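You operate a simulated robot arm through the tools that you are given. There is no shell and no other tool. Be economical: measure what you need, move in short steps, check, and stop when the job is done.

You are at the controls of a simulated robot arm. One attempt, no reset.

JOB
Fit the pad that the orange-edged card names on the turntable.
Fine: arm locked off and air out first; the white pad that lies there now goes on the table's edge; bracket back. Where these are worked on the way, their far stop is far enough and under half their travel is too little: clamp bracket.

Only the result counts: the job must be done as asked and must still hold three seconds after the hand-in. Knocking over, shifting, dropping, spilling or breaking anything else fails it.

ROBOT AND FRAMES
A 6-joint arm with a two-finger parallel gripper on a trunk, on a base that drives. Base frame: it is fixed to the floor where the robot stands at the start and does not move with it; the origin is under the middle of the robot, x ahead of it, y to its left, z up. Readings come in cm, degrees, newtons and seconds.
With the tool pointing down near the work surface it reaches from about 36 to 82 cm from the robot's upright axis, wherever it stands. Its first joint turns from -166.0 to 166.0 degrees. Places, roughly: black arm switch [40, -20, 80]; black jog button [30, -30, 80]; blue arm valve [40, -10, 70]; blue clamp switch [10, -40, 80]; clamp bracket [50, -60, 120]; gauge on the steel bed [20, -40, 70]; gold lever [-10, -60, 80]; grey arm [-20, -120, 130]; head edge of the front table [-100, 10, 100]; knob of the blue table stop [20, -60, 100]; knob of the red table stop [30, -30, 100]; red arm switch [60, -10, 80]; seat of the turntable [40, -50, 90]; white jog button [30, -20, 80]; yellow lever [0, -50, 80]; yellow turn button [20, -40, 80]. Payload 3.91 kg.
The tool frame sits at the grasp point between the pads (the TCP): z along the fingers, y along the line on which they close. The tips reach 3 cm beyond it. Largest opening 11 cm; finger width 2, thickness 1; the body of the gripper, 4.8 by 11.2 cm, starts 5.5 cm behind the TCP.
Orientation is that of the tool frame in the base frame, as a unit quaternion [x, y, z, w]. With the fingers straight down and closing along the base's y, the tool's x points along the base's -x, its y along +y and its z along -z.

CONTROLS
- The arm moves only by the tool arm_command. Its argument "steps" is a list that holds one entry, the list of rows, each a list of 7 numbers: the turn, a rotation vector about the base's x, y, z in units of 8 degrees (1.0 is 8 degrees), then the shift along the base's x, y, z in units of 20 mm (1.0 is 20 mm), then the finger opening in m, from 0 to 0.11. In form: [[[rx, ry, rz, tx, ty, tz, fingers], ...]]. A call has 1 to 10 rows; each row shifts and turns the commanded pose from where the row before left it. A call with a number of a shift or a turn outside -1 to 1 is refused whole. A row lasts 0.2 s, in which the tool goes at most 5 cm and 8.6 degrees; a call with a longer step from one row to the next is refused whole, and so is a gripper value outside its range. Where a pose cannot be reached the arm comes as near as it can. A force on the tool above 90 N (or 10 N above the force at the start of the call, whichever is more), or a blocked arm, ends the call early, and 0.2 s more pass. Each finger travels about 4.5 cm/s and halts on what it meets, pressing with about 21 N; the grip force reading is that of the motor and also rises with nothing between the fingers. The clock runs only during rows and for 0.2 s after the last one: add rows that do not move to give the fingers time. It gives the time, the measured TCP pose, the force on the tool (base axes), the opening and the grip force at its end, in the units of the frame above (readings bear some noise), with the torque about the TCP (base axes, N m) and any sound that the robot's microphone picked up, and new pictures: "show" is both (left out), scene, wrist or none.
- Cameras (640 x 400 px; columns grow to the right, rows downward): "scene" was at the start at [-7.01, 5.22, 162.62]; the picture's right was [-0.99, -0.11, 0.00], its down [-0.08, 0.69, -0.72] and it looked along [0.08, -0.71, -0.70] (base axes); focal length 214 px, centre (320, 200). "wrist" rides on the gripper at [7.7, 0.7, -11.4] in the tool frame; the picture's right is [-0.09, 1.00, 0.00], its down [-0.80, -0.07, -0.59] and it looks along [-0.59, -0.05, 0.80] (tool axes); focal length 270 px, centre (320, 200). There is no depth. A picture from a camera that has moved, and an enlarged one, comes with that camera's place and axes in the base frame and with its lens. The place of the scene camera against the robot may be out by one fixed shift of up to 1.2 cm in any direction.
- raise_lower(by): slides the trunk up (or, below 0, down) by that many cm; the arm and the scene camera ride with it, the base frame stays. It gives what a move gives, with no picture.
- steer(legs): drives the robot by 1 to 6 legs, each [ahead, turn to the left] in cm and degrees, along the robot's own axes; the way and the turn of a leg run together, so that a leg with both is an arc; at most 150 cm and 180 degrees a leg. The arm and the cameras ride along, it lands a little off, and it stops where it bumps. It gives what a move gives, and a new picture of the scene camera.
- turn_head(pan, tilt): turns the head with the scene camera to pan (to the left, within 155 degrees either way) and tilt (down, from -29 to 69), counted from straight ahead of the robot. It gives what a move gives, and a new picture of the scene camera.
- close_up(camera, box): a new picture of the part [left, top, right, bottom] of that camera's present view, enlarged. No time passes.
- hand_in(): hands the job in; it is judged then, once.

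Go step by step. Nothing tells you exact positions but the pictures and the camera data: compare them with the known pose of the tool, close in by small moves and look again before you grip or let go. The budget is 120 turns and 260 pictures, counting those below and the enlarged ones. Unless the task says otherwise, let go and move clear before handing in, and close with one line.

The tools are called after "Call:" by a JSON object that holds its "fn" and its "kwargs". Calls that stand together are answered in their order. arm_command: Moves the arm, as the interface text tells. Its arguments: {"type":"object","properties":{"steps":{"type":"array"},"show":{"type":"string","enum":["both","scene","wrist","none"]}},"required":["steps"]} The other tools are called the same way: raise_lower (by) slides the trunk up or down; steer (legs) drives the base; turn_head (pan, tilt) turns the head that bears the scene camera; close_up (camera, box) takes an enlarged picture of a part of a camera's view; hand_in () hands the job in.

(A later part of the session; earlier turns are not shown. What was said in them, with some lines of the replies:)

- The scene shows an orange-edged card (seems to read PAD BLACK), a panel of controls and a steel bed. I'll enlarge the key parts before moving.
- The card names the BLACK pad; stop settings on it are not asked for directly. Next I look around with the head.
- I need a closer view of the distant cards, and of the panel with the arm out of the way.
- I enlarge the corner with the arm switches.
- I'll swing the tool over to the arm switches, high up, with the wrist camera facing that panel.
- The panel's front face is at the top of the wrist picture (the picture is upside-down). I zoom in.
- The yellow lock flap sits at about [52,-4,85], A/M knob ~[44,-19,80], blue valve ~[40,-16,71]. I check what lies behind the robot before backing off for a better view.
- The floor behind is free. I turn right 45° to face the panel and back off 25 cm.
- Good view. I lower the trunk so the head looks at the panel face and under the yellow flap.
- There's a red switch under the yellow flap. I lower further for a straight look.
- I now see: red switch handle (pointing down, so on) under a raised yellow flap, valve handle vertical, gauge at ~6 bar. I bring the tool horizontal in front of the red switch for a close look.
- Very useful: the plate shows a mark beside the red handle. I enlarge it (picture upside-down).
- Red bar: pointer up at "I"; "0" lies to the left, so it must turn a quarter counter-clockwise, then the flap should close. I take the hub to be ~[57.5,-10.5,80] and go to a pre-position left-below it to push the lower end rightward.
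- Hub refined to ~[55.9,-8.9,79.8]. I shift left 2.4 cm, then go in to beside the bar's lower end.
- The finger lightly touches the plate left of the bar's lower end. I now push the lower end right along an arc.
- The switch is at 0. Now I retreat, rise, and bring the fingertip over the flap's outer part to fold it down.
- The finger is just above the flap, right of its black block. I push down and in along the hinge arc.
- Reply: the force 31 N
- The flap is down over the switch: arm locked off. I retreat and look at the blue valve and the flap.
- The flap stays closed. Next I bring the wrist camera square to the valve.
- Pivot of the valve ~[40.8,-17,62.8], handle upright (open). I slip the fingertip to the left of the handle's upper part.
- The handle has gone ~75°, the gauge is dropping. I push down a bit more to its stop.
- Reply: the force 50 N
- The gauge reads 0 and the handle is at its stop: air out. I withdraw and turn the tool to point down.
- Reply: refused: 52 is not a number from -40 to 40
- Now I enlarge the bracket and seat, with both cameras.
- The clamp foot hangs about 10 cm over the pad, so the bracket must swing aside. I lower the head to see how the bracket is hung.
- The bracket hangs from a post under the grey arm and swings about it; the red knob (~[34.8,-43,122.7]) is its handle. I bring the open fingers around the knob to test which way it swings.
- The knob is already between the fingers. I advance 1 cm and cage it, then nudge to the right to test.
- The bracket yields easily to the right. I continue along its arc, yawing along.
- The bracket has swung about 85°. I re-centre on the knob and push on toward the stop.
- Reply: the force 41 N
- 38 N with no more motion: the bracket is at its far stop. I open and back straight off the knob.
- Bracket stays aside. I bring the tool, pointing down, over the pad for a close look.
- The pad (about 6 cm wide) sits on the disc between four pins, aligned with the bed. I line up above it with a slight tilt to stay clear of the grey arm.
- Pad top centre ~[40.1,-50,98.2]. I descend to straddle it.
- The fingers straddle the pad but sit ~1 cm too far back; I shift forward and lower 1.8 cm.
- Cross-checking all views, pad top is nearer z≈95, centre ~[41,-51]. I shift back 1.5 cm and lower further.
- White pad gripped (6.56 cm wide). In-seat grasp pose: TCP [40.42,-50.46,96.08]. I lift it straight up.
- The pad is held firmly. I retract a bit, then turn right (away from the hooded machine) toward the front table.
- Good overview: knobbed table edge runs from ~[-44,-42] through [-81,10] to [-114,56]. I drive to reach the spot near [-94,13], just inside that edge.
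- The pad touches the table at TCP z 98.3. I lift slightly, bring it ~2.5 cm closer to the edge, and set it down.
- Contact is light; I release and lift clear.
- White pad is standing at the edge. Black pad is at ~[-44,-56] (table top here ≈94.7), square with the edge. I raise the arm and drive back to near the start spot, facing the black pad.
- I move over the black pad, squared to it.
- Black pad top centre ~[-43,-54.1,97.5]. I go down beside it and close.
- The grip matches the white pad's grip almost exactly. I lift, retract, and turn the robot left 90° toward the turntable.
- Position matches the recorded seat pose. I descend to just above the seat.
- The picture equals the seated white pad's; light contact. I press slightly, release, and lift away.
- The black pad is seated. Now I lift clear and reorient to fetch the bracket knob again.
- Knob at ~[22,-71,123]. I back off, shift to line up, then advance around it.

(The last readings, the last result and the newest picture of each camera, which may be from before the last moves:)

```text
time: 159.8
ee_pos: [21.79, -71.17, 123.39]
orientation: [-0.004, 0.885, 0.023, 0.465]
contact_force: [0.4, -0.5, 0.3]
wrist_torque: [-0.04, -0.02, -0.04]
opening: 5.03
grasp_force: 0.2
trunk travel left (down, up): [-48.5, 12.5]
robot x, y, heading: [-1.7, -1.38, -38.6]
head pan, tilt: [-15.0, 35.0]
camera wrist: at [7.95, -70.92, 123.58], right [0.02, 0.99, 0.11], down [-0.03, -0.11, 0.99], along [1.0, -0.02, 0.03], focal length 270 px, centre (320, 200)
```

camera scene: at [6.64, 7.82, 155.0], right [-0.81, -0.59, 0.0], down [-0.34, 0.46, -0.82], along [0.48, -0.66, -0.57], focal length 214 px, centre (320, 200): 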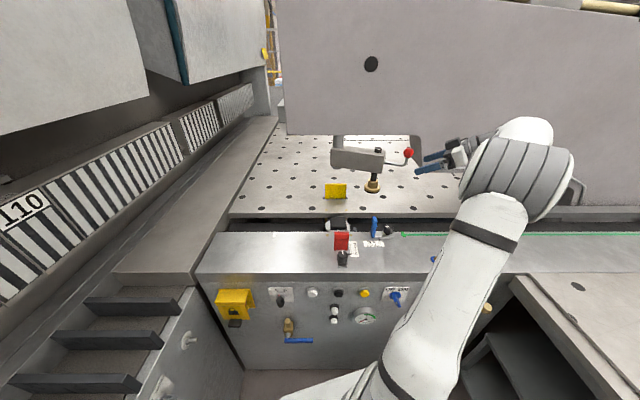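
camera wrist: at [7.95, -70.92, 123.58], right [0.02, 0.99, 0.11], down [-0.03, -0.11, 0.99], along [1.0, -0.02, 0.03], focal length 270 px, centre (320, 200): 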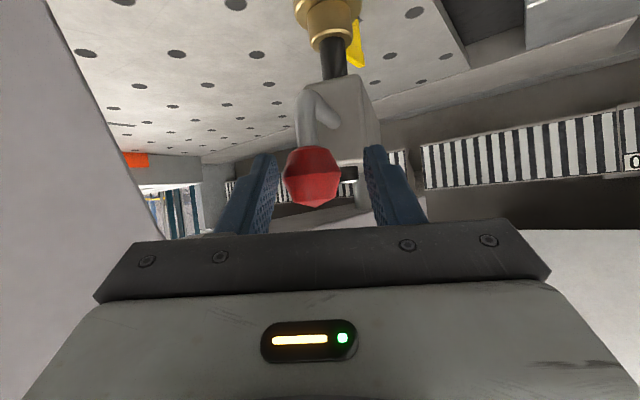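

Knob caged again. Fitting the earlier knob positions gives a pivot ~[52,-65], radius ~29.7. I swing it back along that arc.

Call:
{"fn": "arm_command", "kwargs": {"steps": [[[0, 0, -0.36, -0.08, 0.87, 0, 0.05], [0, 0, -0.36, -0.08, 0.87, 0, 0.05], [0, 0, -0.36, -0.08, 0.87, 0, 0.05], [0, 0, -0.36, 0.05, 0.9, 0, 0.05], [0, 0, -0.36, 0.05, 0.9, 0, 0.05], [0, 0, -0.36, 0.05, 0.9, 0, 0.05], [0, 0, -0.36, 0.2, 0.87, 0, 0.05], [0, 0, -0.36, 0.2, 0.87, 0, 0.05], [0, 0, -0.36, 0.2, 0.87, 0, 0.05], [0, 0, 0, 0, 0, 0, 0.05]]], "show": "both"}}

```text
time: 162.0
ee_pos: [22.86, -55.21, 123.47]
orientation: [0.195, 0.863, -0.08, 0.459]
contact_force: [-0.5, 0.2, -0.4]
wrist_torque: [0.02, -0.04, -0.05]
opening: 5.01
grasp_force: 0.1
trunk travel left (down, up): [-48.5, 12.5]
robot x, y, heading: [-1.52, -1.54, -38.6]
head pan, tilt: [-15.0, 35.0]
camera scene: at [6.65, 7.88, 155.0], right [-0.81, -0.59, 0.0], down [-0.34, 0.46, -0.82], along [0.48, -0.66, -0.57], focal length 214 px, centre (320, 200)
camera wrist: at [10.44, -49.02, 123.51], right [0.45, 0.88, 0.11], down [-0.08, -0.09, 0.99], along [0.89, -0.46, 0.03], focal length 270 px, centre (320, 200)
```

scene: 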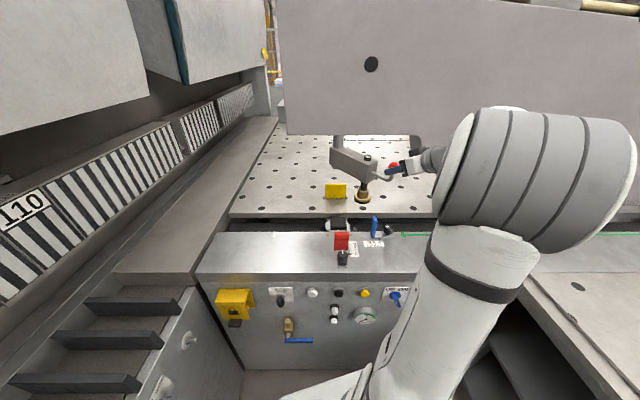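
wrist: 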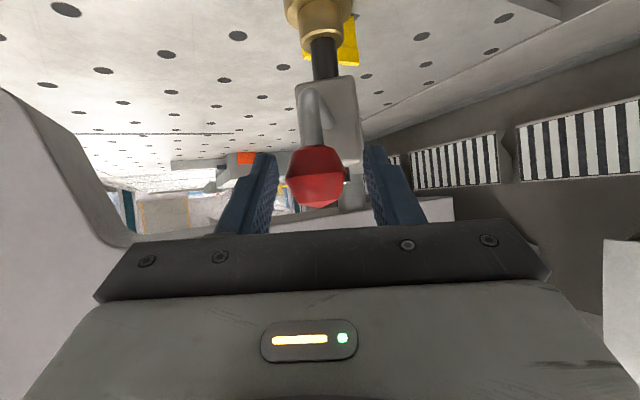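

Call:
{"fn": "arm_command", "kwargs": {"steps": [[[0, 0, -0.33, 0.35, 0.82, 0, 0.05], [0, 0, -0.33, 0.35, 0.82, 0, 0.05], [0, 0, -0.33, 0.35, 0.82, 0, 0.05], [0, 0, -0.33, 0.48, 0.75, 0, 0.05], [0, 0, -0.33, 0.48, 0.75, 0, 0.05], [0, 0, -0.33, 0.48, 0.75, 0, 0.05], [0, 0, -0.33, 0.62, 0.65, 0, 0.05], [0, 0, -0.33, 0.62, 0.65, 0, 0.05], [0, 0, -0.33, 0.62, 0.65, 0, 0.05], [0, 0, 0, 0, 0, 0, 0.05]]], "show": "wrist"}}

```text
time: 164.2
ee_pos: [31.56, -42.14, 123.4]
orientation: [0.368, 0.805, -0.174, 0.432]
contact_force: [1.5, 1.2, -1.2]
wrist_torque: [0.0, -0.02, 0.1]
opening: 5.12
grasp_force: 0.5
trunk travel left (down, up): [-48.5, 12.5]
robot x, y, heading: [-1.46, -1.33, -38.6]
head pan, tilt: [-15.0, 35.0]
camera wrist: at [22.74, -31.32, 123.56], right [0.77, 0.63, 0.11], down [-0.11, -0.04, 0.99], along [0.63, -0.78, 0.03], focal length 270 px, centre (320, 200)
```

wrist: 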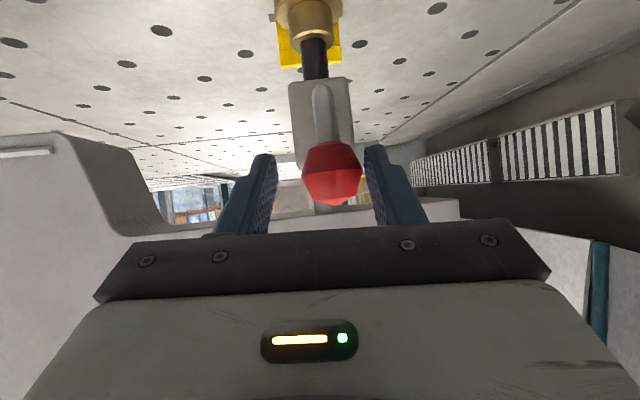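

Call:
{"fn": "arm_command", "kwargs": {"steps": [[[0, 0, -0.2, 0.36, 0.31, 0, 0.05], [0, 0, -0.2, 0.36, 0.3, 0, 0.05], [0, 0, -0.2, 0.38, 0.29, 0, 0.05], [0, 0, -0.2, 0.38, 0.28, 0, 0.05], [0, 0, 0, 0, 0, 0, 0.05]]], "show": "both"}}

```text
time: 165.4
ee_pos: [34.13, -39.93, 123.37]
orientation: [0.413, 0.783, -0.197, 0.421]
contact_force: [-11.3, -12.6, 0.8]
wrist_torque: [0.02, 0.21, -0.32]
opening: 5.83
grasp_force: 8.4
trunk travel left (down, up): [-48.5, 12.5]
robot x, y, heading: [-1.25, -1.64, -38.8]
head pan, tilt: [-15.0, 35.0]
camera scene: at [6.41, 7.67, 155.03], right [-0.81, -0.59, 0.0], down [-0.34, 0.46, -0.82], along [0.49, -0.66, -0.57], focal length 214 px, centre (320, 200)
camera wrist: at [26.69, -28.24, 123.53], right [0.84, 0.54, 0.11], down [-0.11, -0.03, 0.99], along [0.54, -0.84, 0.03], focal length 270 px, centre (320, 200)
```

scene: 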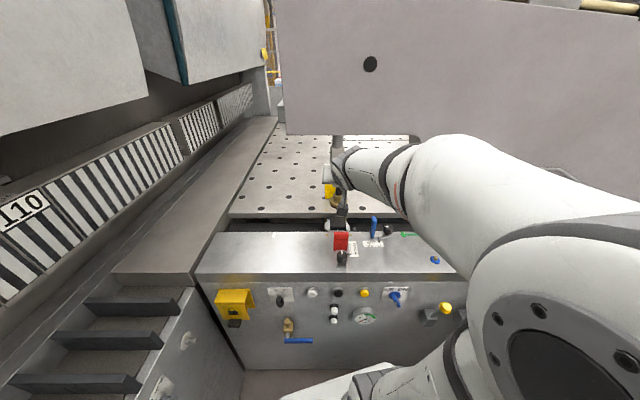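
wrist: 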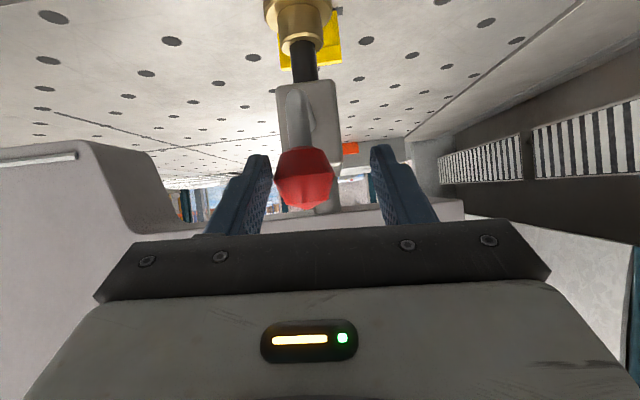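

17 N at the home stop: bracket is back. I relieve, open and retreat straight back.

Call:
{"fn": "arm_command", "kwargs": {"steps": [[[0, 0, 0, -0.3, -0.22, 0, 0.06], [0, 0, 0, 0, 0, 0, 0.09], [0, 0, 0, 0, 0, 0, 0.11], [0, 0, 0, -0.55, 0.82, 0, 0.11], [0, 0, 0, -0.55, 0.82, 0, 0.11], [0, 0, 0, -0.55, 0.82, 0, 0.11], [0, 0, 0, -0.55, 0.82, 0.2, 0.11], [0, 0, 0, -0.55, 0.82, 0.5, 0.11], [0, 0, 0, -0.55, 0.82, 0.5, 0.11]]], "show": "both"}}

Call:
{"fn": "close_up", "kwargs": {"camera": "wrist", "box": [230, 20, 410, 220]}}

```text
time: 167.4
ee_pos: [27.33, -30.81, 125.04]
orientation: [0.417, 0.787, -0.197, 0.41]
contact_force: [0.0, -0.7, -1.0]
wrist_torque: [-0.01, 0.02, 0.0]
opening: 11.01
grasp_force: 0.2
trunk travel left (down, up): [-48.5, 12.5]
robot x, y, heading: [-1.53, -1.41, -38.6]
head pan, tilt: [-15.0, 35.0]
camera scene: at [6.69, 7.84, 155.11], right [-0.81, -0.59, 0.0], down [-0.34, 0.46, -0.82], along [0.48, -0.66, -0.57], focal length 214 px, centre (320, 200)
camera wrist: at [19.95, -19.14, 125.43], right [0.84, 0.53, 0.1], down [-0.09, -0.05, 0.99], along [0.53, -0.85, 0.01], focal length 270 px, centre (320, 200)
```

scene: 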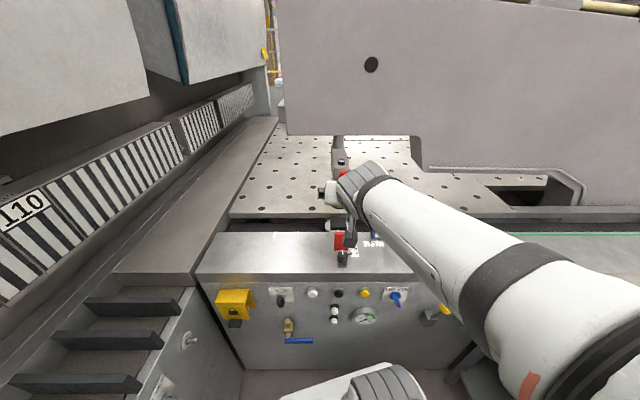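
wrist: 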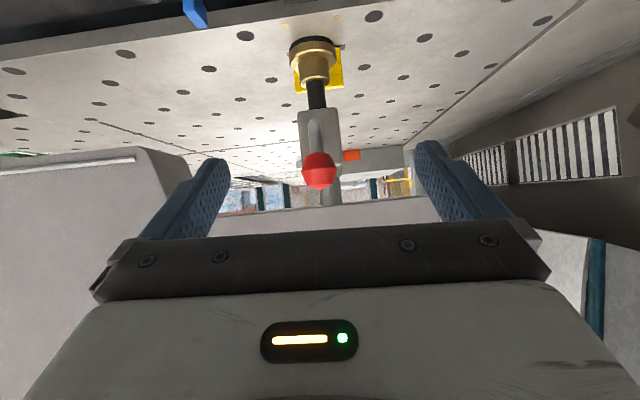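

```text
2.00 times, centred on (320, 120) of wrist
camera zoom: at [19.95, -19.14, 125.43], right [0.84, 0.53, 0.1], down [-0.09, -0.05, 0.99], along [0.53, -0.85, 0.01], focal length 541 px, centre (320, 360)
```

zoom: 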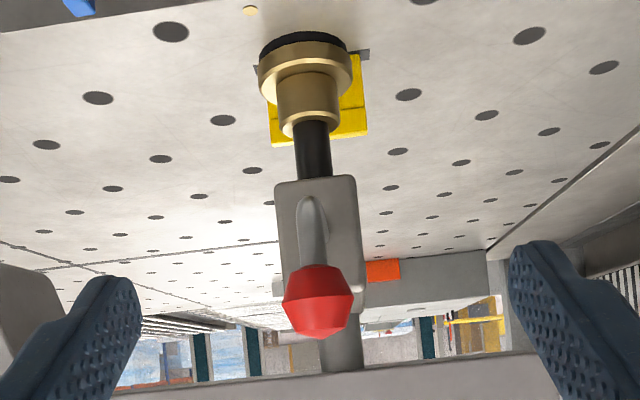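

The bracket matches its starting view. I move the arm aside for a final check of seat, gauge and flap.

Call:
{"fn": "arm_command", "kwargs": {"steps": [[[0, 0, 0, -0.8, 0.6, 0.8, 0.11], [0, 0, 0, -0.8, 0.6, 0.8, 0.11], [0, 0, 0, -0.8, -0.2, 0.8, 0.11], [0, 0, 0, -1, -0.5, 0.5, 0.11], [0, 0, 0, -1, -0.5, 0, 0.11], [0, 0, 0, -1, -0.5, 0, 0.11], [0, 0, 0, -1, -0.5, 0, 0.11]]], "show": "scene"}}

Call:
{"fn": "close_up", "kwargs": {"camera": "scene", "box": [290, 130, 410, 260]}}

Call:
{"fn": "close_up", "kwargs": {"camera": "scene", "box": [200, 260, 420, 360]}}

Call:
{"fn": "turn_head", "kwargs": {"pan": -140, "tilt": 40}}

```text
time: 168.1
ee_pos: [26.42, -29.94, 124.34]
orientation: [0.413, 0.821, -0.174, 0.353]
contact_force: [-0.4, -0.3, 0.3]
wrist_torque: [0.0, -0.01, 0.01]
opening: 11.01
grasp_force: 0.1
trunk travel left (down, up): [-48.5, 12.5]
robot x, y, heading: [-1.37, -1.46, -39.0]
head pan, tilt: [-15.0, 35.0]
stopped in row 3: the arm was blocked; the commanded pose is now the measured one
camera scene: at [6.68, 7.86, 154.84], right [-0.81, -0.59, 0.0], down [-0.34, 0.46, -0.82], along [0.48, -0.66, -0.57], focal length 214 px, centre (320, 200)
```

scene: 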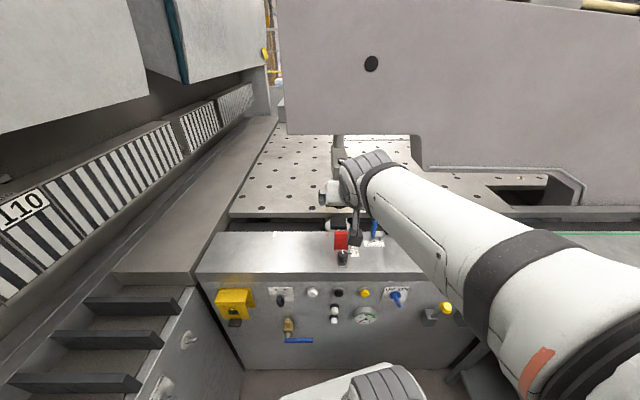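

```text
3.08 times, centred on (350, 195) of scene
camera zoom: at [6.68, 7.86, 154.84], right [-0.81, -0.59, 0.0], down [-0.34, 0.46, -0.82], along [0.48, -0.66, -0.57], focal length 660 px, centre (228, 215)
```

zoom: 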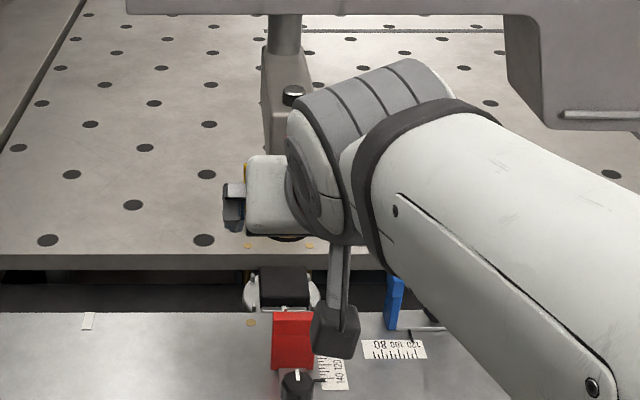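

```text
2.91 times, centred on (310, 310) of scene
camera zoom: at [6.68, 7.86, 154.84], right [-0.81, -0.59, 0.0], down [-0.34, 0.46, -0.82], along [0.48, -0.66, -0.57], focal length 624 px, centre (349, -120)
```

zoom: 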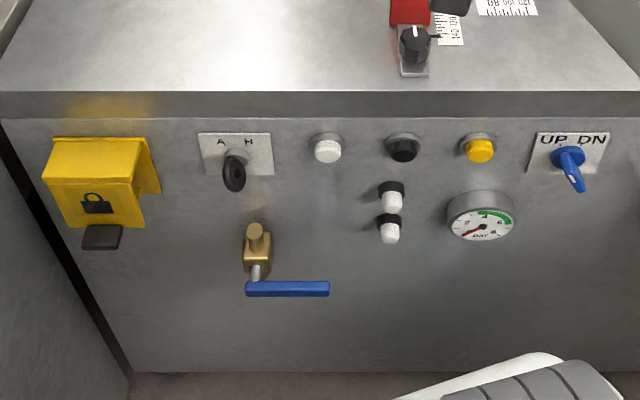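

```text
time: 170.2
ee_pos: [26.44, -29.89, 124.53]
orientation: [0.414, 0.82, -0.174, 0.354]
contact_force: [-0.8, 0.5, -0.9]
wrist_torque: [-0.02, -0.01, -0.02]
opening: 10.99
grasp_force: 0.1
trunk travel left (down, up): [-48.5, 12.5]
robot x, y, heading: [-1.73, -1.51, -38.6]
head pan, tilt: [-140.0, 40.0]
camera scene: at [-7.08, 14.8, 154.26], right [-0.02, 1.0, 0.0], down [0.64, 0.01, -0.77], along [-0.77, -0.02, -0.64], focal length 214 px, centre (320, 200)
```

scene: 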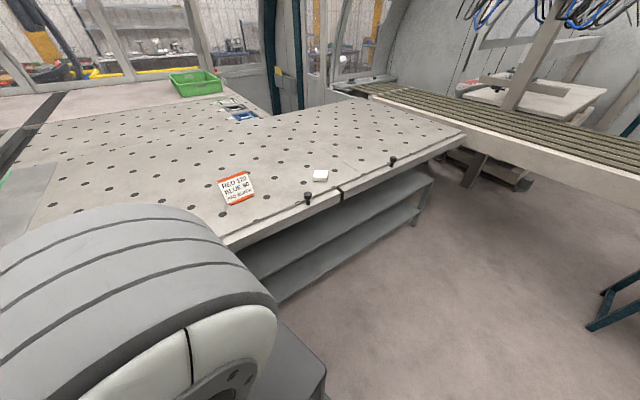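

Everything checks: flap closed over the switch at 0, gauge at 0, black pad seated, white pad at the table edge, bracket home. I raise the arm clear and hand in.

Call:
{"fn": "raise_lower", "kwargs": {"by": 10}}

Call:
{"fn": "hand_in", "kwargs": {}}

```text
time: 171.5
ee_pos: [26.39, -29.84, 134.7]
orientation: [0.413, 0.82, -0.175, 0.356]
contact_force: [0.8, -0.3, 0.1]
wrist_torque: [0.03, 0.0, 0.02]
opening: 11.01
grasp_force: 0.1
trunk travel left (down, up): [-58.5, 2.5]
robot x, y, heading: [-1.7, -1.38, -38.7]
head pan, tilt: [-140.0, 40.0]
```

```text
The job is handed in.
```

The job is handed in: arm locked off, air out, black pad on the turntable, white pad on the front table about 7 cm in from its edge, and bracket back at its home stop.
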